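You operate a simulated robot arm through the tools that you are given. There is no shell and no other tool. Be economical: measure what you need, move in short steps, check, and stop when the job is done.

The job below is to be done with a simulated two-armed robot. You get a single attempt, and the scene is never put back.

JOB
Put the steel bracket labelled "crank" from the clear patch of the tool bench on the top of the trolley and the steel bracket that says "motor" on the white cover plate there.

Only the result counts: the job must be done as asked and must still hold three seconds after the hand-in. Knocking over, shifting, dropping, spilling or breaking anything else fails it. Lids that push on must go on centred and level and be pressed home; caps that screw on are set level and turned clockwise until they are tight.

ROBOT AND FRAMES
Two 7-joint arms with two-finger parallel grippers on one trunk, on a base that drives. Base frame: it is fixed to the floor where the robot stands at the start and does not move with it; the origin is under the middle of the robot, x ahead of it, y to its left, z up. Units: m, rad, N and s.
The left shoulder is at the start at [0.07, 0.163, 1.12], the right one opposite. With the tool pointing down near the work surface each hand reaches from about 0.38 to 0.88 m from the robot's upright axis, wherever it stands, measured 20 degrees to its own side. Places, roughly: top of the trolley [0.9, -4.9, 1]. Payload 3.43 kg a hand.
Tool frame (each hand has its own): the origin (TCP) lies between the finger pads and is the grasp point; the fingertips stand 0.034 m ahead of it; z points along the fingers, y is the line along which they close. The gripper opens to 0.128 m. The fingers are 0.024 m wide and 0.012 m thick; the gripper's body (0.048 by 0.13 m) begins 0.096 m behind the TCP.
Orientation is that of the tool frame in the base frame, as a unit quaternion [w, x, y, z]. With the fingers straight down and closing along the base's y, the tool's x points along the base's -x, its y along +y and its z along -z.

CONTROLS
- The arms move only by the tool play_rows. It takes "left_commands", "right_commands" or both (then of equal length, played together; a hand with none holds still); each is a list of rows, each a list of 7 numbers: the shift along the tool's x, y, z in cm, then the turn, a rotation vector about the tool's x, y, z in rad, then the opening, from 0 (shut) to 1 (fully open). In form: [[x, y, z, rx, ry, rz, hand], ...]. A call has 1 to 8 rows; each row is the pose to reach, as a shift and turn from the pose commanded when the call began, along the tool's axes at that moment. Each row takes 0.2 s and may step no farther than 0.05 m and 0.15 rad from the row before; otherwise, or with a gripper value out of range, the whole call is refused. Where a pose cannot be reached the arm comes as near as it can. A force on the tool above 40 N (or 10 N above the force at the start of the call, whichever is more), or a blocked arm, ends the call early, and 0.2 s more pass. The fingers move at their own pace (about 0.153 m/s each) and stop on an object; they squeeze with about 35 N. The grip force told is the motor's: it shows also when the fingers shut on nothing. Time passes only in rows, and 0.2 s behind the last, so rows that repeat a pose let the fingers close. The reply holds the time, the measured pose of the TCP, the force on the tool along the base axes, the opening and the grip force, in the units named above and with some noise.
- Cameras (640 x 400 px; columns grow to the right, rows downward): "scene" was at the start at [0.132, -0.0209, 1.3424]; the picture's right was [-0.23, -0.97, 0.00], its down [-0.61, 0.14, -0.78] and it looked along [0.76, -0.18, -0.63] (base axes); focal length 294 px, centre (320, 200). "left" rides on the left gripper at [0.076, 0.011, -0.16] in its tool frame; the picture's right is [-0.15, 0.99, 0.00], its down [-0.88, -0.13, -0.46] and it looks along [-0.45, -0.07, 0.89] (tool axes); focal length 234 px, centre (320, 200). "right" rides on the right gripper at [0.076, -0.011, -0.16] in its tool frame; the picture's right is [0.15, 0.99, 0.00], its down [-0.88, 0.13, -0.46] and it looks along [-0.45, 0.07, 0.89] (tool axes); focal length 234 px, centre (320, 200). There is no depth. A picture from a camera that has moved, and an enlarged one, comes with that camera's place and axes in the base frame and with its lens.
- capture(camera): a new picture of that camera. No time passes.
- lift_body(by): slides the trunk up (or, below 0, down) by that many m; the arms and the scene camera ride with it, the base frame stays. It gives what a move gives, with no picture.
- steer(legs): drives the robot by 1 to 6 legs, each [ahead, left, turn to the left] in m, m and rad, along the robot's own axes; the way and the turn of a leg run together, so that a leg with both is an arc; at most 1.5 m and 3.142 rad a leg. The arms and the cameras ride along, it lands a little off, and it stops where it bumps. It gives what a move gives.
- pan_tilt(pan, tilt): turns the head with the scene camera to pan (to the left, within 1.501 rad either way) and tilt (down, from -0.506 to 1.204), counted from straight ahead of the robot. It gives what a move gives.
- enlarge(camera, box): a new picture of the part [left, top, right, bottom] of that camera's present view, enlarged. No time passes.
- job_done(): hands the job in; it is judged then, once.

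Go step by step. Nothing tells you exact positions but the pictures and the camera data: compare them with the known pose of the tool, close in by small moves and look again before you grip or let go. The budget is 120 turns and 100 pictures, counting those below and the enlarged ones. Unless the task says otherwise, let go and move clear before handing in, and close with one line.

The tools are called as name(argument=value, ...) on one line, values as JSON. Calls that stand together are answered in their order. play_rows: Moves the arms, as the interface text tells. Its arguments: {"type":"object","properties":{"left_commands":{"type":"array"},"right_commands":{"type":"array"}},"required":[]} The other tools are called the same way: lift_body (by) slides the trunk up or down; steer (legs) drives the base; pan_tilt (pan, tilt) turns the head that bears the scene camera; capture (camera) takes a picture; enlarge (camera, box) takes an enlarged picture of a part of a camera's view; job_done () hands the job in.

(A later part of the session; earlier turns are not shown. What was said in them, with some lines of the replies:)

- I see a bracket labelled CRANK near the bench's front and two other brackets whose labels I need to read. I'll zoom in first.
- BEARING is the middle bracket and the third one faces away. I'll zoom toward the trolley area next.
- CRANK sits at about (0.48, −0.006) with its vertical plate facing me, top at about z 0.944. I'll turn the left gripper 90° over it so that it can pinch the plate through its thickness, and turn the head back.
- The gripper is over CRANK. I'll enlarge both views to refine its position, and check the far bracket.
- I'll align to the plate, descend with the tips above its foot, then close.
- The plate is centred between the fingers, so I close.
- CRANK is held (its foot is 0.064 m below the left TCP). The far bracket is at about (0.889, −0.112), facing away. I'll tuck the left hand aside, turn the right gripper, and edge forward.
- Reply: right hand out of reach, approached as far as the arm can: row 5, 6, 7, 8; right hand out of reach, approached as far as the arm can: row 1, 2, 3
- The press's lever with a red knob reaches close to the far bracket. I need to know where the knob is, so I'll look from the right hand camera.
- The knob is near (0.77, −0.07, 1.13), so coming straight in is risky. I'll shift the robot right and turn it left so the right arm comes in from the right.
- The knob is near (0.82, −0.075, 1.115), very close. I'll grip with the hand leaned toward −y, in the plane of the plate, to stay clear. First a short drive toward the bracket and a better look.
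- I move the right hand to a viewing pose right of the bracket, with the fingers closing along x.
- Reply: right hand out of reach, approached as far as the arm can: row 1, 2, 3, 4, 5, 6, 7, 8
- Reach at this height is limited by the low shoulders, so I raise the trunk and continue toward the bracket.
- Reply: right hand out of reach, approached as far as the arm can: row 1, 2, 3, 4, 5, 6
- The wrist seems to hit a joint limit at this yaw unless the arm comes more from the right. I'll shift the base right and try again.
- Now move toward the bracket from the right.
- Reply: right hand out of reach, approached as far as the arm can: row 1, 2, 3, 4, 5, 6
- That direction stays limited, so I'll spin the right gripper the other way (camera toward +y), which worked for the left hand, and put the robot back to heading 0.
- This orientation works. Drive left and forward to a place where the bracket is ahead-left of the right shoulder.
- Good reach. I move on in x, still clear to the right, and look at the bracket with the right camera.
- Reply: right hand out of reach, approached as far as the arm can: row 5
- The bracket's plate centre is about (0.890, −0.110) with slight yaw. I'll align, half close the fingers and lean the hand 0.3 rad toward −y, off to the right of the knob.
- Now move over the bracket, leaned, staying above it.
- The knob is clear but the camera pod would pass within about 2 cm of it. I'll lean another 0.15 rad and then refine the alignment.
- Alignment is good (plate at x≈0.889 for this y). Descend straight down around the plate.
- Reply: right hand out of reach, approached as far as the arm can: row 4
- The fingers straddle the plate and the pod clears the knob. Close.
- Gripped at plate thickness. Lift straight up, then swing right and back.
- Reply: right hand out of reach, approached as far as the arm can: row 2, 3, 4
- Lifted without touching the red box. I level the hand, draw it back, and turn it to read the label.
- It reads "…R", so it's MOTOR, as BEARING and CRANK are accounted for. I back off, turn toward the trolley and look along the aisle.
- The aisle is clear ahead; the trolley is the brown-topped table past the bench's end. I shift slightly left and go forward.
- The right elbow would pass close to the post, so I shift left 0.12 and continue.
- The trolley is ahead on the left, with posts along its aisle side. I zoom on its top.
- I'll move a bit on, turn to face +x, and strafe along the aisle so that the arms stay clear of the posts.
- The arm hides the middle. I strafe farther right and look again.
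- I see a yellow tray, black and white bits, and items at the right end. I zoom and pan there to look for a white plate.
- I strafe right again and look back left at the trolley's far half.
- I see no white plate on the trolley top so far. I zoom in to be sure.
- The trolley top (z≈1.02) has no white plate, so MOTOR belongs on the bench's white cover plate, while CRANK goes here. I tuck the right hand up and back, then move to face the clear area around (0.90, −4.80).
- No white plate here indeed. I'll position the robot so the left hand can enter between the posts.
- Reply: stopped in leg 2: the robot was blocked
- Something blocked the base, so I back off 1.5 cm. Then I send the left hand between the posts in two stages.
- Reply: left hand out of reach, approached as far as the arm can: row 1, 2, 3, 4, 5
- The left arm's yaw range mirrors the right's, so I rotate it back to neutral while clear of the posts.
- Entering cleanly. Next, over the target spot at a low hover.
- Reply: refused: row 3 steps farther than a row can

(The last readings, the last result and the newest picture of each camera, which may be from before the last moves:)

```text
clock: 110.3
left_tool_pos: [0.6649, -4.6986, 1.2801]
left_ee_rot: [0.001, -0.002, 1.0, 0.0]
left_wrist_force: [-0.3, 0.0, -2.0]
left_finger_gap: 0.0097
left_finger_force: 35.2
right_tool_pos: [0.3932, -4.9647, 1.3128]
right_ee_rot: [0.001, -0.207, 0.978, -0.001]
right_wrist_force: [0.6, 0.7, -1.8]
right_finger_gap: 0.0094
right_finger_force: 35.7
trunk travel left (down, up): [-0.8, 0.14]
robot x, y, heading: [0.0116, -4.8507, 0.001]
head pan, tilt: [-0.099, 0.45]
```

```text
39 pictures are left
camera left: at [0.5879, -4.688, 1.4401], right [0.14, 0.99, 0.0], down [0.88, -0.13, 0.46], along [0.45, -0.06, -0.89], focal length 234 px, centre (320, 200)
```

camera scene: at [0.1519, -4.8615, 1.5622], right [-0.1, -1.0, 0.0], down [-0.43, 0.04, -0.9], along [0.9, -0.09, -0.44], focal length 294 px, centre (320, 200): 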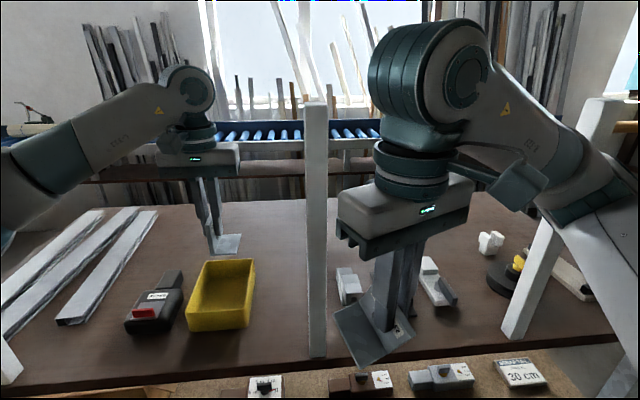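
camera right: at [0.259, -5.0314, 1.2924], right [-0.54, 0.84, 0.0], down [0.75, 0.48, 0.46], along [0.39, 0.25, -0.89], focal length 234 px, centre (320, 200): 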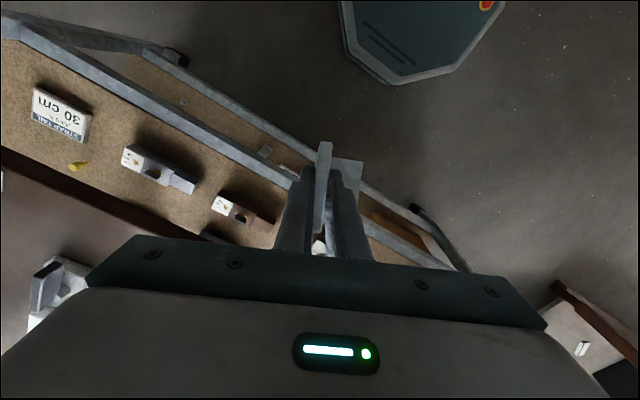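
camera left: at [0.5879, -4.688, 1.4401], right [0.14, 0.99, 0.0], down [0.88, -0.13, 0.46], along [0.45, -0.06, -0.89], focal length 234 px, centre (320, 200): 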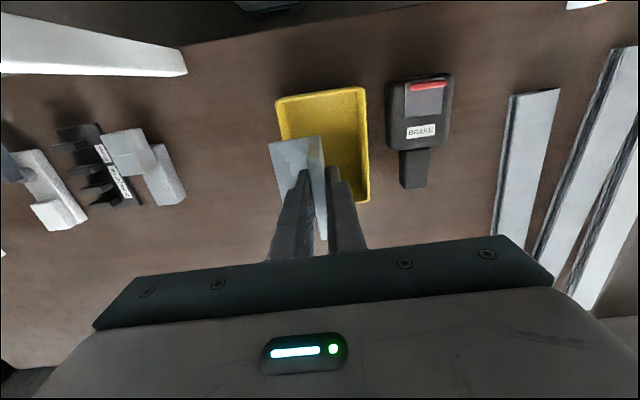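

play_rows(left_commands=[[-3, -2, 1, 0, 0, 0, 0], [-6, -4.5, 2, 0, 0, 0, 0], [-9, -7, 3.5, 0, 0, 0, 0], [-12, -9.5, 5.5, 0, 0, 0, 0], [-14, -12, 8, 0, 0, 0, 0], [-14.5, -12.8, 10.5, 0, 0, 0, 0]])

capture(camera="scene")

capture(camera="left")

```text
clock: 111.7
left_tool_pos: [0.8096, -4.8269, 1.1749]
left_ee_rot: [0.001, -0.004, 1.0, -0.001]
left_wrist_force: [0.1, 0.1, -1.6]
left_finger_gap: 0.0097
left_finger_force: 35.0
right_tool_pos: [0.3916, -4.9641, 1.3142]
right_ee_rot: [0.002, -0.207, 0.978, -0.001]
right_wrist_force: [-0.9, 0.8, -2.0]
right_finger_gap: 0.0093
right_finger_force: 34.8
trunk travel left (down, up): [-0.8, 0.14]
robot x, y, heading: [0.0096, -4.85, 0.001]
head pan, tilt: [-0.099, 0.45]
```

```text
38 pictures are left
camera scene: at [0.1504, -4.8602, 1.5624], right [-0.1, -1.0, 0.0], down [-0.43, 0.04, -0.9], along [0.9, -0.09, -0.44], focal length 294 px, centre (320, 200)
```

scene: 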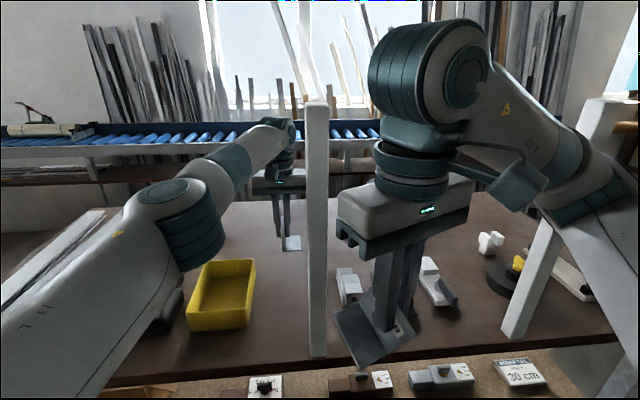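

```text
37 pictures are left
camera left: at [0.7332, -4.8149, 1.3346], right [0.14, 0.99, 0.0], down [0.88, -0.13, 0.46], along [0.45, -0.07, -0.89], focal length 234 px, centre (320, 200)
```

left: 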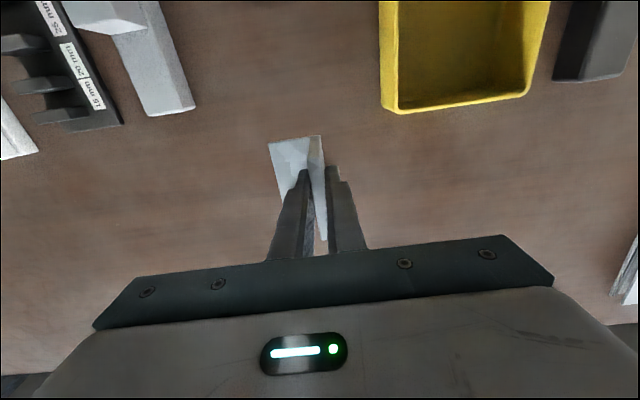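

Clear spot all round. Lower gently.

play_rows(left_commands=[[0, 0, 4, 0, 0, 0, 0], [0, 0, 7, 0, 0, 0, 0], [0, 0, 7.8, 0, 0, 0, 0]])

enlarge(camera="scene", box=[240, 180, 340, 280])

play_rows(left_commands=[[0, 0, 0.5, 0, 0, 0, 0], [0, 0, 0.5, 0, 0, 0, 0]])

```text
clock: 112.5
left_tool_pos: [0.8065, -4.8263, 1.1027]
left_ee_rot: [0.003, -0.003, 1.0, -0.001]
left_wrist_force: [-3.5, 0.2, 30.3]
left_finger_gap: 0.0101
left_finger_force: 35.5
right_tool_pos: [0.3872, -4.9647, 1.3165]
right_ee_rot: [0.004, -0.206, 0.979, -0.002]
right_wrist_force: [0.5, -0.4, -1.9]
right_finger_gap: 0.0092
right_finger_force: 35.4
trunk travel left (down, up): [-0.8, 0.14]
robot x, y, heading: [0.0111, -4.8513, 0.004]
head pan, tilt: [-0.099, 0.45]
```

```text
4.00 times, centred on (290, 230) of scene
camera zoom: at [0.1447, -4.8607, 1.5634], right [-0.1, -1.0, 0.0], down [-0.43, 0.04, -0.9], along [0.9, -0.09, -0.43], focal length 1177 px, centre (440, 80)
```

zoom: 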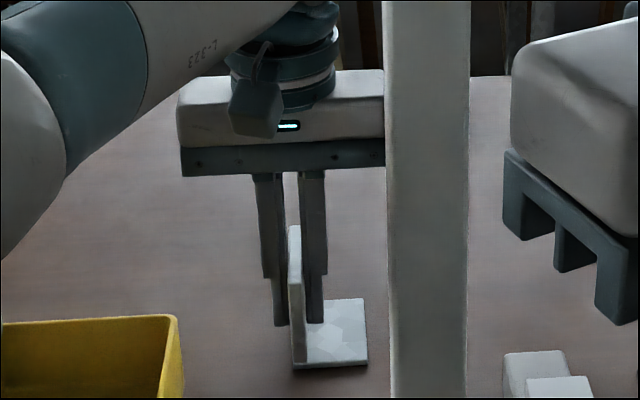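

```text
clock: 113.1
left_tool_pos: [0.8072, -4.8261, 1.0967]
left_ee_rot: [0.003, -0.002, 1.0, -0.001]
left_wrist_force: [1.0, -0.3, 29.6]
left_finger_gap: 0.0098
left_finger_force: 34.8
right_tool_pos: [0.3865, -4.9655, 1.316]
right_ee_rot: [0.004, -0.206, 0.979, 0.0]
right_wrist_force: [0.2, -0.1, -1.9]
right_finger_gap: 0.0094
right_finger_force: 35.1
trunk travel left (down, up): [-0.8, 0.14]
robot x, y, heading: [0.0076, -4.8537, 0.004]
head pan, tilt: [-0.099, 0.45]
```

It touches down on the trolley top (30 N). Open the fingers partly and check before rising.

play_rows(left_commands=[[0, 0, -0.3, 0, 0, 0, 0.3], [0, 0, -0.3, 0, 0, 0, 0.45], [0, 0, -0.3, 0, 0, 0, 0.45]])

enlarge(camera="scene", box=[240, 180, 340, 280])

capture(camera="left")

```text
clock: 113.9
left_tool_pos: [0.8102, -4.8255, 1.0951]
left_ee_rot: [0.0, -0.003, 1.0, 0.0]
left_wrist_force: [0.7, 0.3, -0.1]
left_finger_gap: 0.0575
left_finger_force: 0.1
right_tool_pos: [0.3931, -4.9651, 1.3138]
right_ee_rot: [0.002, -0.206, 0.978, -0.001]
right_wrist_force: [0.1, -0.7, -1.7]
right_finger_gap: 0.0096
right_finger_force: 34.7
trunk travel left (down, up): [-0.8, 0.14]
robot x, y, heading: [0.0111, -4.8509, 0.004]
head pan, tilt: [-0.099, 0.45]
```

```text
4.00 times, centred on (290, 230) of scene
camera zoom: at [0.1508, -4.8609, 1.5623], right [-0.1, -1.0, 0.0], down [-0.43, 0.04, -0.9], along [0.9, -0.09, -0.44], focal length 1177 px, centre (440, 80)
```

zoom: 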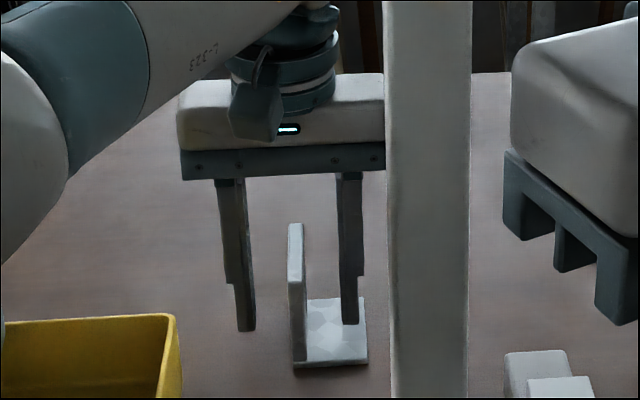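

```text
34 pictures are left
camera left: at [0.7334, -4.8153, 1.2554], right [0.14, 0.99, 0.0], down [0.88, -0.13, 0.46], along [0.45, -0.06, -0.89], focal length 234 px, centre (320, 200)
```

left: 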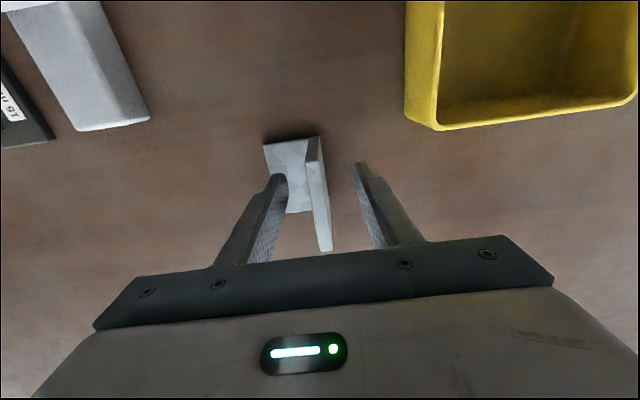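

CRANK stands upright on the trolley. I raise the left hand straight up, then retract it the way it came.

play_rows(left_commands=[[0, 0, -4, 0, 0, 0, 0.45], [0, 0, -8, 0, 0, 0, 0.45], [0, 0, -12, 0, 0, 0, 0.45], [0, 0, -16, 0, 0, 0, 0.45], [1, 2, -19, 0, 0, 0, 0.45], [3.5, 5, -21, 0, 0, 0, 0.45], [6.5, 8.5, -22, 0, 0, 0, 0.45], [9.5, 11.5, -23, 0, 0, 0, 0.45]])

play_rows(left_commands=[[4, 0.5, 0, 0, 0, 0, 0.45], [8.5, 0.5, -1, 0, 0, 0, 0.45], [13, 0.5, -2, 0, 0, 0, 0.45], [17.5, 0, -3, 0, 0, 0, 0.45], [22, 0, -4, 0, 0, 0, 0.45], [26.5, 0, -5, 0, 0, 0, 0.45], [30, 0, -6, 0, 0, 0, 0.45]])

capture(camera="scene")

```text
clock: 115.7
left_tool_pos: [0.7883, -4.7166, 1.3518]
left_ee_rot: [0.0, -0.002, 1.0, -0.001]
left_wrist_force: [-1.1, 0.2, 0.9]
left_finger_gap: 0.0576
left_finger_force: 0.0
left hand out of reach, approached as far as the arm can: row 3, 4, 5, 6, 7, 8
right_tool_pos: [0.3902, -4.9615, 1.3151]
right_ee_rot: [0.002, -0.206, 0.979, -0.001]
right_wrist_force: [-0.4, 0.2, -1.8]
right_finger_gap: 0.0094
right_finger_force: 34.4
trunk travel left (down, up): [-0.8, 0.14]
robot x, y, heading: [0.012, -4.8521, 0.004]
head pan, tilt: [-0.099, 0.45]
```

```text
clock: 117.3
left_tool_pos: [0.6954, -4.656, 1.45]
left_ee_rot: [-0.069, -0.333, 0.934, -0.109]
left_wrist_force: [-7.0, -3.9, 1.6]
left_finger_gap: 0.0574
left_finger_force: 0.1
left hand out of reach, approached as far as the arm can: row 1, 2, 3, 4, 5, 6
right_tool_pos: [0.3951, -4.9605, 1.3128]
right_ee_rot: [-0.001, -0.206, 0.979, -0.001]
right_wrist_force: [2.0, -0.4, -1.6]
right_finger_gap: 0.0094
right_finger_force: 34.7
trunk travel left (down, up): [-0.8, 0.14]
robot x, y, heading: [0.0081, -4.849, -0.002]
head pan, tilt: [-0.099, 0.45]
```

```text
33 pictures are left
camera scene: at [0.1542, -4.8554, 1.562], right [-0.1, -1.0, 0.0], down [-0.44, 0.04, -0.9], along [0.89, -0.09, -0.44], focal length 294 px, centre (320, 200)
```

scene: 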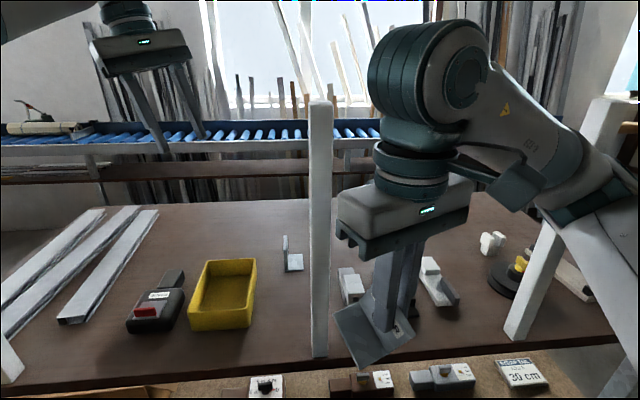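

CRANK stands well. The left arm is in an odd pose; I let it settle and check it.

play_rows(left_commands=[[0, 0, 0, 0, 0, 0, 0.45], [0, 0, 0, 0, 0, 0, 0.45]])

pan_tilt(pan=0.4, tilt=0.2)

capture(camera="scene")

```text
clock: 117.9
left_tool_pos: [0.4785, -4.7321, 1.4216]
left_ee_rot: [0.0, -0.003, 1.0, 0.0]
left_wrist_force: [0.1, -1.1, -0.1]
left_finger_gap: 0.058
left_finger_force: 0.0
right_tool_pos: [0.392, -4.9691, 1.3146]
right_ee_rot: [0.002, -0.204, 0.979, 0.001]
right_wrist_force: [-1.3, -1.3, -1.4]
right_finger_gap: 0.0093
right_finger_force: 34.7
trunk travel left (down, up): [-0.8, 0.14]
robot x, y, heading: [0.0106, -4.8555, 0.004]
head pan, tilt: [-0.099, 0.45]
```

```text
clock: 118.8
left_tool_pos: [0.4803, -4.7279, 1.4222]
left_ee_rot: [-0.001, -0.005, 1.0, -0.002]
left_wrist_force: [0.1, -0.2, 0.4]
left_finger_gap: 0.0578
left_finger_force: 0.1
right_tool_pos: [0.3909, -4.9637, 1.3139]
right_ee_rot: [0.002, -0.206, 0.979, -0.002]
right_wrist_force: [0.0, 0.2, -1.6]
right_finger_gap: 0.0092
right_finger_force: 35.1
trunk travel left (down, up): [-0.8, 0.14]
robot x, y, heading: [0.0087, -4.8483, 0.005]
head pan, tilt: [0.4, 0.201]
```

```text
32 pictures are left
camera scene: at [0.1442, -4.8144, 1.5856], right [0.39, -0.92, 0.0], down [-0.18, -0.08, -0.98], along [0.9, 0.38, -0.2], focal length 294 px, centre (320, 200)
```

scene: 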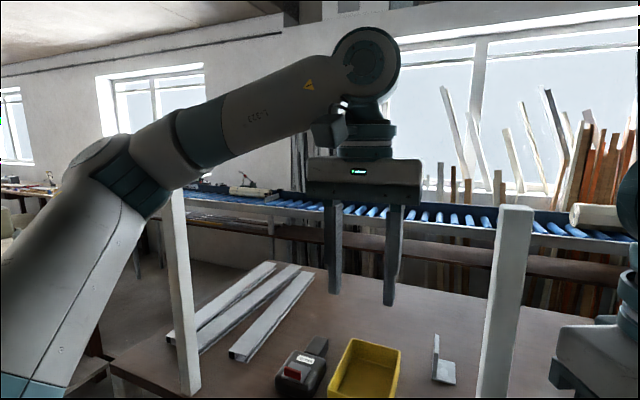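

The arm is settled and clear. I back off and strafe left along the aisle, back to the bench, in stages.

steer(legs=[[-0.2, 0, 0], [0, 1.0, 0]])

steer(legs=[[0, 1.0, 0]])

pan_tilt(pan=1.2, tilt=0.4)

capture(camera="scene")

```text
clock: 125.3
left_tool_pos: [0.2762, -3.7117, 1.4205]
left_ee_rot: [0.001, -0.002, 1.0, 0.0]
left_wrist_force: [-0.3, 2.0, -0.3]
left_finger_gap: 0.0574
left_finger_force: 0.1
right_tool_pos: [0.1883, -3.9471, 1.3145]
right_ee_rot: [0.003, -0.205, 0.979, -0.001]
right_wrist_force: [-0.8, 0.4, -1.3]
right_finger_gap: 0.0092
right_finger_force: 34.9
trunk travel left (down, up): [-0.8, 0.14]
robot x, y, heading: [-0.1937, -3.8299, 0.001]
head pan, tilt: [0.4, 0.201]
```

```text
clock: 130.6
left_tool_pos: [0.2665, -2.69, 1.4207]
left_ee_rot: [0.002, -0.008, 1.0, 0.0]
left_wrist_force: [-0.1, 0.4, 0.5]
left_finger_gap: 0.0577
left_finger_force: 0.0
right_tool_pos: [0.1824, -2.9285, 1.3141]
right_ee_rot: [0.003, -0.212, 0.977, -0.001]
right_wrist_force: [0.4, 0.2, -1.7]
right_finger_gap: 0.009
right_finger_force: 34.8
trunk travel left (down, up): [-0.8, 0.14]
robot x, y, heading: [-0.1967, -2.8194, 0.019]
head pan, tilt: [0.4, 0.201]
```

```text
clock: 131.7
left_tool_pos: [0.266, -2.6904, 1.4219]
left_ee_rot: [0.001, -0.008, 1.0, -0.001]
left_wrist_force: [-0.1, 0.2, 0.0]
left_finger_gap: 0.0575
left_finger_force: 0.1
right_tool_pos: [0.1828, -2.9273, 1.314]
right_ee_rot: [0.002, -0.211, 0.978, 0.0]
right_wrist_force: [-0.3, 0.1, -1.9]
right_finger_gap: 0.0094
right_finger_force: 35.1
trunk travel left (down, up): [-0.8, 0.14]
robot x, y, heading: [-0.2015, -2.8141, 0.013]
head pan, tilt: [1.201, 0.4]
```

```text
31 pictures are left
camera scene: at [-0.1199, -2.7316, 1.5672], right [0.94, -0.35, 0.0], down [-0.14, -0.36, -0.92], along [0.32, 0.86, -0.39], focal length 294 px, centre (320, 200)
```

scene: 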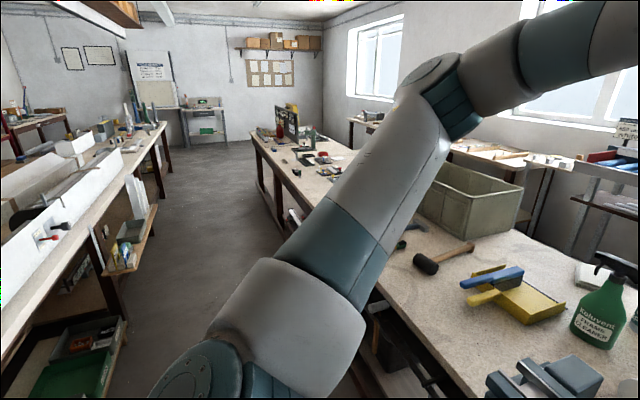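

The aisle is clear. Continue to the bench start area.

steer(legs=[[0, 1.2, -0.014], [0, 1.2, 0]])

pan_tilt(pan=0.0, tilt=0.55)

capture(camera="scene")

```text
clock: 143.4
left_tool_pos: [0.2829, -0.3254, 1.4209]
left_ee_rot: [0.001, 0.013, 1.0, 0.0]
left_wrist_force: [0.0, 0.1, 0.0]
left_finger_gap: 0.0577
left_finger_force: 0.0
right_tool_pos: [0.1884, -0.5601, 1.3149]
right_ee_rot: [0.003, -0.192, 0.981, -0.001]
right_wrist_force: [-0.2, 0.2, -1.4]
right_finger_gap: 0.009
right_finger_force: 35.4
trunk travel left (down, up): [-0.8, 0.14]
robot x, y, heading: [-0.1899, -0.4309, -0.032]
head pan, tilt: [1.201, 0.4]
```

```text
clock: 144.8
left_tool_pos: [0.2828, -0.3248, 1.4205]
left_ee_rot: [0.001, 0.014, 1.0, 0.0]
left_wrist_force: [0.1, -0.5, 0.5]
left_finger_gap: 0.0574
left_finger_force: 0.1
right_tool_pos: [0.1879, -0.5582, 1.3132]
right_ee_rot: [0.003, -0.191, 0.982, -0.001]
right_wrist_force: [-0.4, -0.1, -1.5]
right_finger_gap: 0.0091
right_finger_force: 34.6
trunk travel left (down, up): [-0.8, 0.14]
robot x, y, heading: [-0.1886, -0.4307, -0.034]
head pan, tilt: [0.0, 0.55]
```

```text
30 pictures are left
camera scene: at [-0.051, -0.4374, 1.5534], right [-0.03, -1.0, 0.0], down [-0.52, 0.01, -0.85], along [0.85, -0.02, -0.52], focal length 294 px, centre (320, 200)
```

scene: 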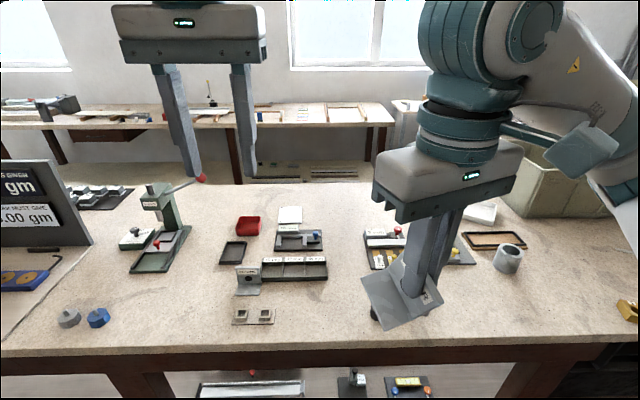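

Back at the bench; the white cover plate lies beyond the gauges. I correct heading, move the left hand aside, drive in and measure the plate.

play_rows(left_commands=[[1, 4, 0, 0, 0, 0, 0.45], [2, 8, 0, 0, 0, 0, 0.45], [3, 12, 0, 0, 0, 0, 0.45], [4, 14, 0, 0, 0, 0, 0.45]])

steer(legs=[[0, 0, 0.034], [0.29, 0, 0]])

capture(camera="scene")

enlarge(camera="scene", box=[220, 160, 380, 260])

```text
clock: 145.8
left_tool_pos: [0.2444, -0.1822, 1.4209]
left_ee_rot: [0.0, 0.012, 1.0, -0.002]
left_wrist_force: [0.5, -0.6, -0.7]
left_finger_gap: 0.0577
left_finger_force: 0.0
right_tool_pos: [0.1881, -0.557, 1.3143]
right_ee_rot: [0.003, -0.191, 0.982, -0.002]
right_wrist_force: [1.4, 0.6, -1.9]
right_finger_gap: 0.0093
right_finger_force: 34.7
trunk travel left (down, up): [-0.8, 0.14]
robot x, y, heading: [-0.1897, -0.4335, -0.028]
head pan, tilt: [0.0, 0.55]
```

```text
clock: 148.2
left_tool_pos: [0.526, -0.1665, 1.4214]
left_ee_rot: [0.002, -0.005, 1.0, -0.001]
left_wrist_force: [0.0, 0.1, 0.4]
left_finger_gap: 0.0574
left_finger_force: 0.0
right_tool_pos: [0.4833, -0.5427, 1.3151]
right_ee_rot: [0.003, -0.209, 0.978, -0.001]
right_wrist_force: [0.1, 0.7, -1.8]
right_finger_gap: 0.0091
right_finger_force: 34.4
trunk travel left (down, up): [-0.8, 0.14]
robot x, y, heading: [0.1026, -0.4285, 0.01]
head pan, tilt: [0.0, 0.55]
```

```text
29 pictures are left
camera scene: at [0.2389, -0.4299, 1.5537], right [0.01, -1.0, 0.0], down [-0.52, -0.01, -0.85], along [0.85, 0.01, -0.52], focal length 294 px, centre (320, 200)
```

scene: 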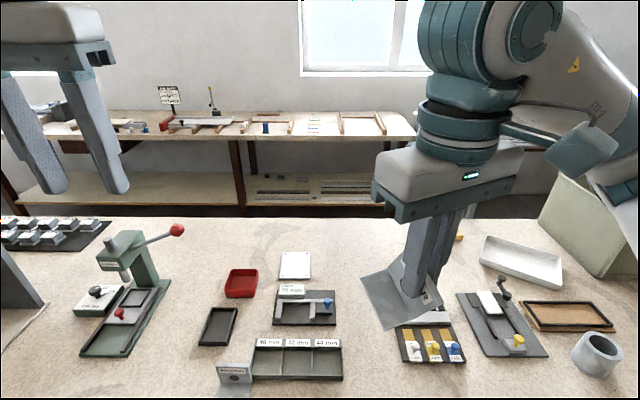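

```text
4.00 times, centred on (300, 210) of scene
camera zoom: at [0.2389, -0.4299, 1.5537], right [0.01, -1.0, 0.0], down [-0.52, -0.01, -0.85], along [0.85, 0.01, -0.52], focal length 1177 px, centre (400, 160)
```

zoom: 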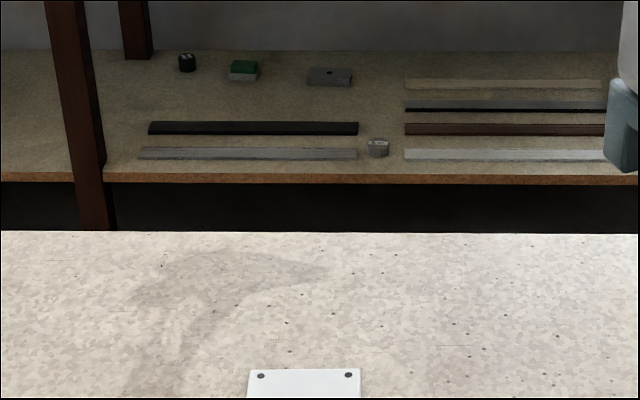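

enlarge(camera="scene", box=[220, 230, 380, 330])

```text
4.00 times, centred on (300, 280) of scene
camera zoom: at [0.2389, -0.4299, 1.5537], right [0.01, -1.0, 0.0], down [-0.52, -0.01, -0.85], along [0.85, 0.01, -0.52], focal length 1177 px, centre (400, -120)
```

zoom: 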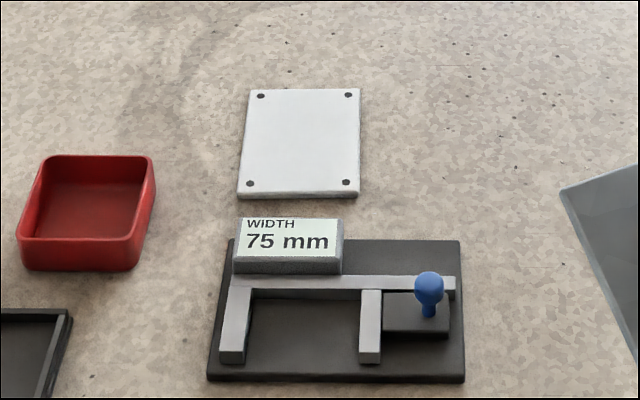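

The plate spans about x 0.881–1.000, y −0.390…−0.296. MOTOR is held 0.45 rad tilted relative to the hand, so I'll rotate the hand to its pickup yaw and lean it again.

play_rows(right_commands=[[-1.4, -0.6, 0.7, 0, 0, 0.15, 0], [-2.8, -1.2, 1.4, 0, 0, 0.3, 0], [-4.2, -1.9, 2.1, 0, 0, 0.45, 0], [-5.6, -2.5, 2.8, 0, 0, 0.6, 0], [-7, -3.1, 3.5, 0, 0, 0.75, 0], [-8.4, -3.7, 4.2, 0, 0, 0.9, 0], [-9.8, -4.4, 5, 0, 0, 1.05, 0], [-11, -4.9, 6, 0, 0, 1.2, 0]])

play_rows(right_commands=[[0, 0, 0, 0, 0, 0.15, 0], [0, 0, 0, 0, 0, 0.3, 0], [0, 0, 0, 0, 0, 0.45, 0], [0, 0, 0, 0, 0, 0.6, 0], [0, 0, 0, 0, 0, 0.75, 0], [0, 0, 0, 0, 0, 0.79, 0]])

play_rows(right_commands=[[0, 0, 0, 0, 0.15, 0, 0], [0, 0, 0, 0, 0.3, 0, 0], [0, 0, 0, 0, 0.45, 0, 0]])

capture(camera="scene")

```text
clock: 150.0
left_tool_pos: [0.5276, -0.1665, 1.4204]
left_ee_rot: [0.001, -0.006, 1.0, -0.001]
left_wrist_force: [-0.4, 0.1, 0.0]
left_finger_gap: 0.0575
left_finger_force: 0.0
right_tool_pos: [0.6056, -0.5419, 1.2539]
right_ee_rot: [0.002, 0.382, 0.924, 0.002]
right_wrist_force: [0.7, 0.3, -1.2]
right_finger_gap: 0.0093
right_finger_force: 35.1
trunk travel left (down, up): [-0.8, 0.14]
robot x, y, heading: [0.1017, -0.4329, 0.012]
head pan, tilt: [0.0, 0.55]
```

```text
clock: 151.4
left_tool_pos: [0.5274, -0.1663, 1.4209]
left_ee_rot: [0.001, -0.006, 1.0, -0.001]
left_wrist_force: [-0.1, -0.1, -0.5]
left_finger_gap: 0.0575
left_finger_force: 0.0
right_tool_pos: [0.6045, -0.5424, 1.255]
right_ee_rot: [0.002, 0.707, 0.707, 0.002]
right_wrist_force: [-0.2, -0.4, -2.2]
right_finger_gap: 0.009
right_finger_force: 34.6
trunk travel left (down, up): [-0.8, 0.14]
robot x, y, heading: [0.1019, -0.4274, 0.008]
head pan, tilt: [0.0, 0.55]
```

```text
clock: 152.2
left_tool_pos: [0.5278, -0.167, 1.4209]
left_ee_rot: [0.001, -0.005, 1.0, 0.001]
left_wrist_force: [-0.5, 0.1, -0.6]
left_finger_gap: 0.0578
left_finger_force: 0.1
right_tool_pos: [0.6065, -0.5424, 1.2543]
right_ee_rot: [-0.157, 0.688, 0.691, 0.16]
right_wrist_force: [0.5, -0.5, -2.1]
right_finger_gap: 0.0093
right_finger_force: 34.8
trunk travel left (down, up): [-0.8, 0.14]
robot x, y, heading: [0.1011, -0.4294, 0.012]
head pan, tilt: [0.0, 0.55]
```

```text
26 pictures are left
camera scene: at [0.241, -0.431, 1.5535], right [0.01, -1.0, 0.0], down [-0.52, 0.0, -0.85], along [0.85, 0.01, -0.52], focal length 294 px, centre (320, 200)
```

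scene: 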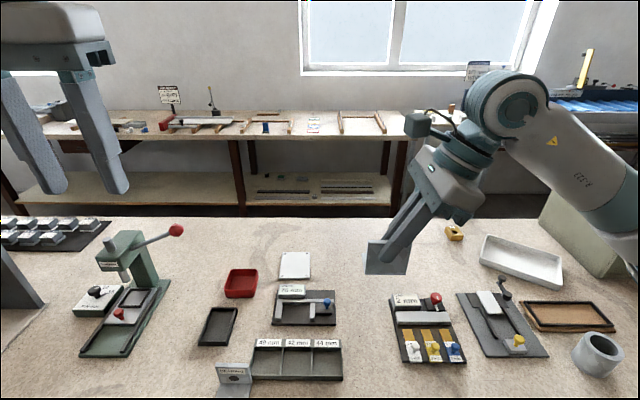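

The bracket hangs level now. I move it over the cover plate in two stages.

play_rows(right_commands=[[1, 3.5, 3, 0, 0, 0, 0], [2, 7, 6, 0, 0, 0, 0], [3, 10.5, 9, 0, 0, 0, 0], [4, 14, 12, 0, 0, 0, 0], [5, 17.5, 15, 0, 0, 0, 0], [6, 21, 18, 0, 0, 0, 0], [7, 24.5, 21, 0, 0, 0, 0], [7.2, 28, 24, 0, 0, 0, 0]])

capture(camera="right")

enlarge(camera="scene", box=[200, 150, 440, 300])

```text
clock: 154.0
left_tool_pos: [0.53, -0.1634, 1.4193]
left_ee_rot: [0.0, -0.006, 1.0, -0.002]
left_wrist_force: [0.4, 1.0, -0.2]
left_finger_gap: 0.0576
left_finger_force: 0.1
right_tool_pos: [0.8847, -0.3684, 1.0703]
right_ee_rot: [-0.156, 0.688, 0.691, 0.158]
right_wrist_force: [0.5, 0.5, -2.6]
right_finger_gap: 0.0093
right_finger_force: 35.3
trunk travel left (down, up): [-0.8, 0.14]
robot x, y, heading: [0.1032, -0.4295, 0.008]
head pan, tilt: [0.0, 0.55]
```

```text
25 pictures are left
camera right: at [0.8713, -0.3678, 1.2466], right [0.99, 0.14, 0.07], down [0.13, -0.99, 0.03], along [0.07, -0.02, -1.0], focal length 234 px, centre (320, 200)
```

right: 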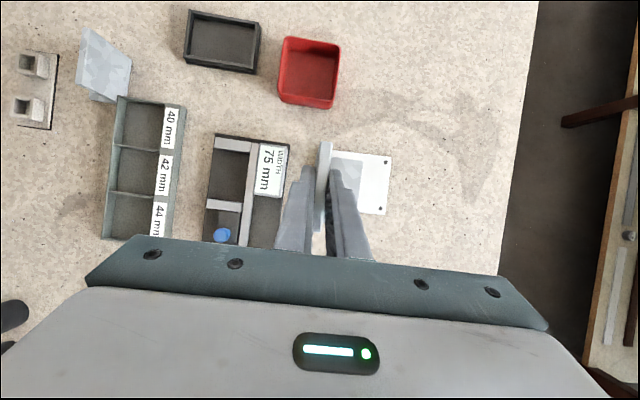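

```text
2.67 times, centred on (320, 225) of scene
camera zoom: at [0.2426, -0.4274, 1.5532], right [0.01, -1.0, 0.0], down [-0.52, -0.01, -0.85], along [0.85, 0.01, -0.52], focal length 785 px, centre (320, 133)
```

zoom: 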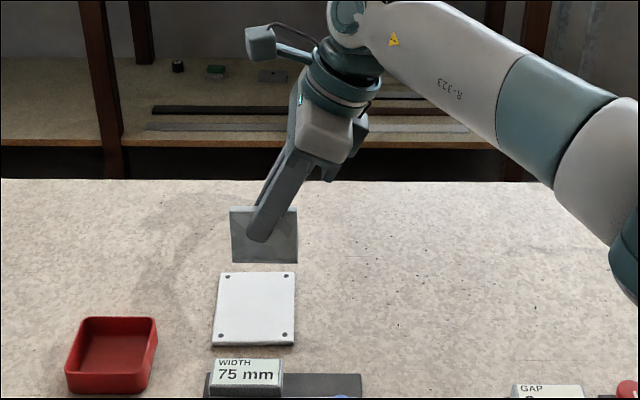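

Level, and over the plate's near half. I shift to (0.905, −0.349) and lower to about 2.5 cm above it.

play_rows(right_commands=[[0.5, 2, 1, 0, 0, 0, 0], [-0.5, 2, 4, 0, 0, 0, 0], [-1.6, 2, 7, 0, 0, 0, 0], [-2.6, 2, 9.8, 0, 0, 0, 0]])

capture(camera="right")

enlarge(camera="scene", box=[240, 200, 360, 290])

```text
clock: 155.0
left_tool_pos: [0.528, -0.1644, 1.4214]
left_ee_rot: [0.002, -0.006, 1.0, -0.001]
left_wrist_force: [0.3, 0.2, 0.2]
left_finger_gap: 0.058
left_finger_force: 0.1
right_tool_pos: [0.8978, -0.3507, 0.9691]
right_ee_rot: [-0.157, 0.687, 0.691, 0.158]
right_wrist_force: [0.1, 0.6, -1.5]
right_finger_gap: 0.0091
right_finger_force: 34.8
right hand out of reach, approached as far as the arm can: row 4
trunk travel left (down, up): [-0.8, 0.14]
robot x, y, heading: [0.1013, -0.4275, 0.012]
head pan, tilt: [0.0, 0.55]
```

```text
23 pictures are left
camera right: at [0.8865, -0.3504, 1.1454], right [0.99, 0.14, 0.07], down [0.13, -0.99, 0.03], along [0.07, -0.02, -1.0], focal length 234 px, centre (320, 200)
```

right: 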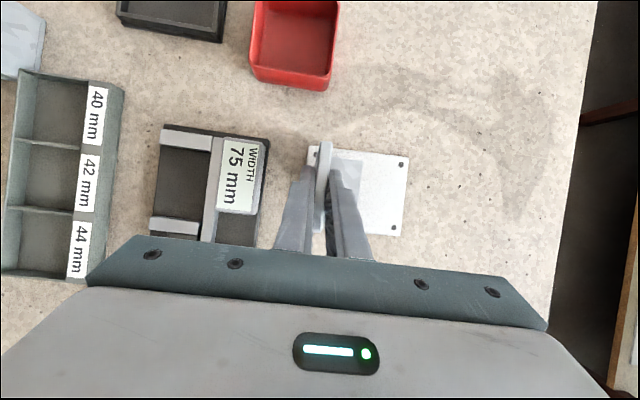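

```text
4.44 times, centred on (300, 245) of scene
camera zoom: at [0.2418, -0.4289, 1.5534], right [0.01, -1.0, 0.0], down [-0.52, -0.01, -0.85], along [0.85, 0.01, -0.52], focal length 1308 px, centre (409, 0)
```

zoom: 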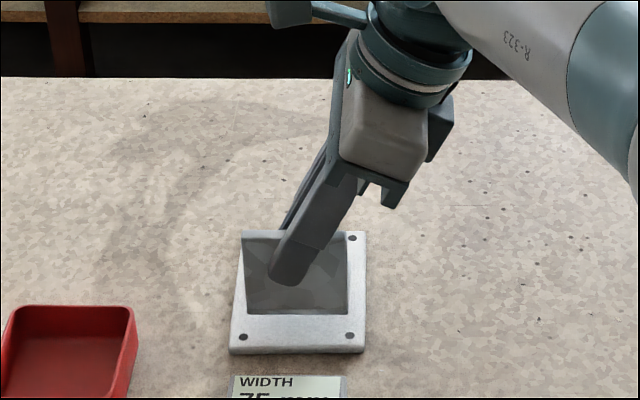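

Centred well over the plate. The arm is at its reach limit, so I lower with the trunk, in small steps.

lift_body(by=-0.015)

enlarge(camera="scene", box=[240, 200, 360, 290])

```text
clock: 155.6
left_tool_pos: [0.5286, -0.1668, 1.4057]
left_ee_rot: [0.0, -0.006, 1.0, -0.001]
left_wrist_force: [-0.7, 0.3, 0.9]
left_finger_gap: 0.0578
left_finger_force: 0.1
right_tool_pos: [0.8988, -0.3511, 0.9535]
right_ee_rot: [-0.157, 0.688, 0.69, 0.159]
right_wrist_force: [-0.1, 0.6, -1.8]
right_finger_gap: 0.0093
right_finger_force: 34.8
trunk travel left (down, up): [-0.785, 0.155]
robot x, y, heading: [0.1048, -0.4312, 0.01]
head pan, tilt: [0.0, 0.55]
```

```text
4.44 times, centred on (300, 245) of scene
camera zoom: at [0.2418, -0.4298, 1.5383], right [0.01, -1.0, 0.0], down [-0.52, -0.01, -0.85], along [0.85, 0.01, -0.52], focal length 1308 px, centre (409, 0)
```

zoom: 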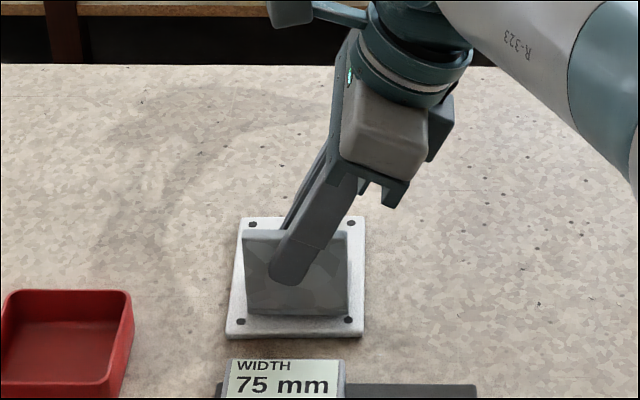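

lift_body(by=-0.005)

lift_body(by=-0.003)

```text
clock: 156.2
left_tool_pos: [0.5275, -0.1661, 1.4003]
left_ee_rot: [0.0, -0.006, 1.0, -0.001]
left_wrist_force: [1.3, -0.5, 0.1]
left_finger_gap: 0.0574
left_finger_force: 0.1
right_tool_pos: [0.8995, -0.3525, 0.9506]
right_ee_rot: [-0.156, 0.688, 0.69, 0.159]
right_wrist_force: [0.8, 0.1, -0.9]
right_finger_gap: 0.0092
right_finger_force: 35.3
trunk travel left (down, up): [-0.78, 0.16]
robot x, y, heading: [0.1023, -0.4244, 0.007]
head pan, tilt: [0.0, 0.55]
```

```text
clock: 156.7
left_tool_pos: [0.5272, -0.1663, 1.3981]
left_ee_rot: [0.001, -0.006, 1.0, 0.0]
left_wrist_force: [-0.3, 0.1, 0.2]
left_finger_gap: 0.0575
left_finger_force: 0.0
right_tool_pos: [0.8975, -0.3529, 0.948]
right_ee_rot: [-0.155, 0.688, 0.69, 0.159]
right_wrist_force: [-0.2, -0.6, 4.5]
right_finger_gap: 0.0091
right_finger_force: 34.8
trunk travel left (down, up): [-0.777, 0.163]
robot x, y, heading: [0.1038, -0.429, 0.009]
head pan, tilt: [0.0, 0.55]
```

First touch (+4.5 N). A couple of mm more to seat it, then look.

lift_body(by=-0.002)

capture(camera="right")

enlarge(camera="scene", box=[260, 220, 340, 280])

```text
clock: 157.2
left_tool_pos: [0.5258, -0.1664, 1.3961]
left_ee_rot: [0.002, -0.006, 1.0, -0.001]
left_wrist_force: [0.2, -0.1, -0.3]
left_finger_gap: 0.0578
left_finger_force: 0.1
right_tool_pos: [0.8975, -0.3514, 0.9474]
right_ee_rot: [-0.155, 0.687, 0.691, 0.161]
right_wrist_force: [0.5, -0.9, 14.0]
right_finger_gap: 0.0093
right_finger_force: 35.2
trunk travel left (down, up): [-0.775, 0.165]
robot x, y, heading: [0.0999, -0.4264, 0.005]
head pan, tilt: [0.0, 0.55]
```

```text
20 pictures are left
camera right: at [0.8852, -0.3518, 1.1239], right [0.99, 0.13, 0.07], down [0.13, -0.99, 0.03], along [0.08, -0.02, -1.0], focal length 234 px, centre (320, 200)
```

right: 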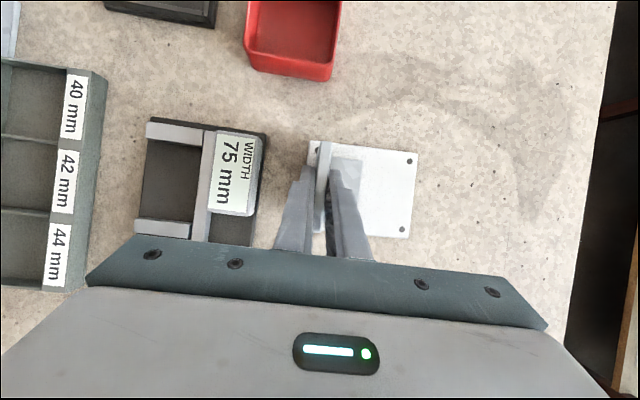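

```text
6.67 times, centred on (300, 250) of scene
camera zoom: at [0.2391, -0.4302, 1.5288], right [0.01, -1.0, 0.0], down [-0.52, 0.0, -0.85], along [0.85, 0.01, -0.52], focal length 1962 px, centre (453, -133)
```

zoom: 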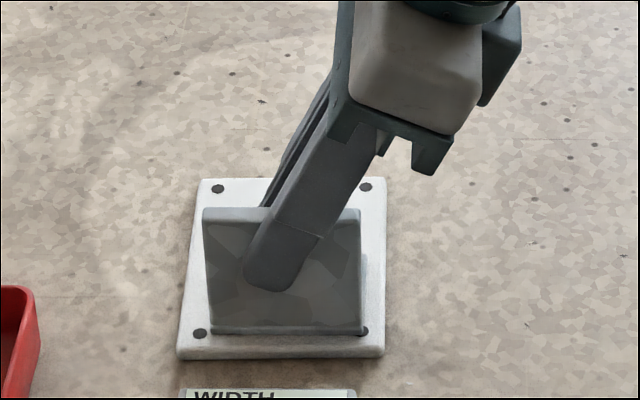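

It sits flat on the plate, upright. Open the fingers and check.

play_rows(right_commands=[[0, 0, 0, 0, 0, 0, 0.2], [0, 0, 0, 0, 0, 0, 0.4], [0, 0, 0, 0, 0, 0, 0.4]])

capture(camera="right")

enlarge(camera="scene", box=[260, 220, 340, 280])

```text
clock: 158.0
left_tool_pos: [0.529, -0.1656, 1.3959]
left_ee_rot: [0.001, -0.006, 1.0, -0.001]
left_wrist_force: [0.7, -0.5, -0.2]
left_finger_gap: 0.0577
left_finger_force: 0.1
right_tool_pos: [0.8984, -0.3522, 0.9449]
right_ee_rot: [-0.156, 0.688, 0.691, 0.159]
right_wrist_force: [0.2, 0.6, 1.0]
right_finger_gap: 0.0511
right_finger_force: 0.0
trunk travel left (down, up): [-0.775, 0.165]
robot x, y, heading: [0.1012, -0.4304, 0.009]
head pan, tilt: [0.0, 0.55]
```

```text
18 pictures are left
camera right: at [0.8862, -0.3516, 1.121], right [0.99, 0.13, 0.07], down [0.13, -0.99, 0.03], along [0.07, -0.02, -1.0], focal length 234 px, centre (320, 200)
```

right: 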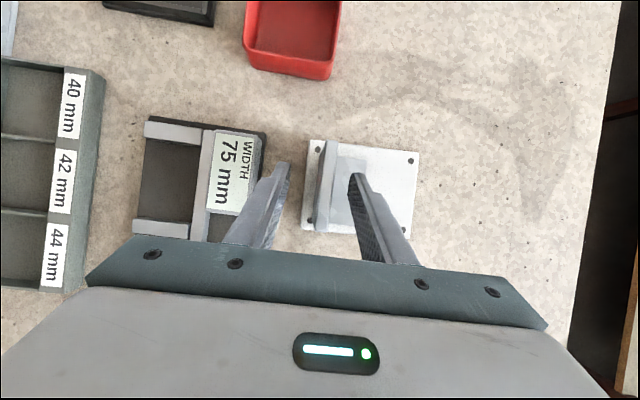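

```text
6.67 times, centred on (300, 250) of scene
camera zoom: at [0.241, -0.4298, 1.5284], right [0.01, -1.0, 0.0], down [-0.52, -0.01, -0.85], along [0.85, 0.01, -0.52], focal length 1962 px, centre (453, -133)
```

zoom: 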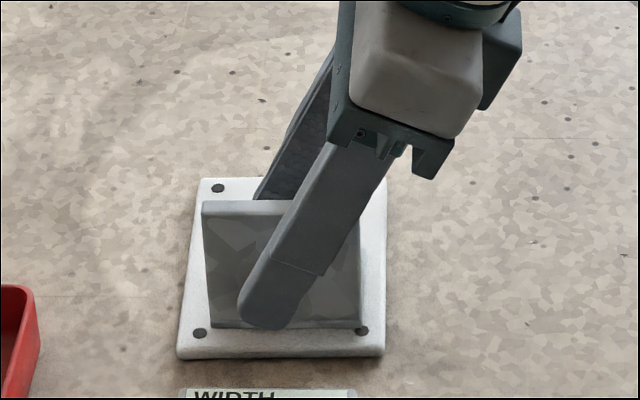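

MOTOR stands on the plate. I raise straight up with the trunk so that the fingers leave without dragging.

lift_body(by=0.13)

enlarge(camera="scene", box=[200, 200, 400, 340])

```text
clock: 159.6
left_tool_pos: [0.5264, -0.1655, 1.5269]
left_ee_rot: [0.0, -0.006, 1.0, -0.001]
left_wrist_force: [-0.5, -1.2, 0.7]
left_finger_gap: 0.0576
left_finger_force: 0.1
right_tool_pos: [0.899, -0.3518, 1.0738]
right_ee_rot: [-0.156, 0.688, 0.69, 0.158]
right_wrist_force: [-0.7, 1.5, 0.5]
right_finger_gap: 0.0512
right_finger_force: 0.0
trunk travel left (down, up): [-0.905, 0.035]
robot x, y, heading: [0.1062, -0.4311, 0.008]
head pan, tilt: [0.0, 0.55]
```

```text
2.86 times, centred on (300, 270) of scene
camera zoom: at [0.2412, -0.4298, 1.6583], right [0.01, -1.0, 0.0], down [-0.52, -0.01, -0.85], along [0.85, 0.01, -0.52], focal length 841 px, centre (377, 0)
```

zoom: 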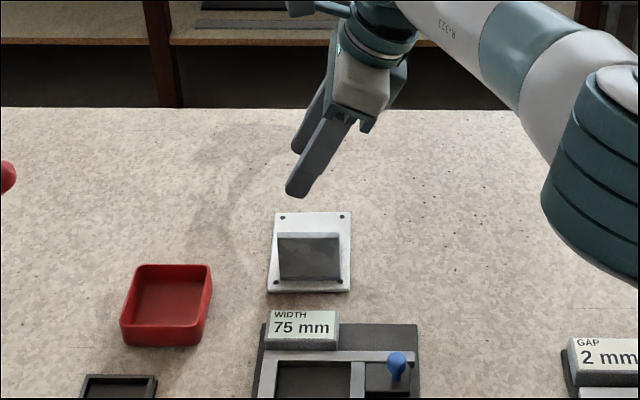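

Both brackets are released and standing: CRANK on the trolley top and MOTOR on the bench's white cover plate. The hand is clear, so I hand in.

job_done()

```text
The job is handed in.
```

I handed the job in with CRANK standing upright on the trolley top and MOTOR standing on the white cover plate on the tool bench; nothing else appeared to be disturbed. I took "there" to mean the bench, because I saw no white cover plate on the trolley top. While I was positioning at the trolley, the base bumped something once; I backed off and saw nothing out of place.
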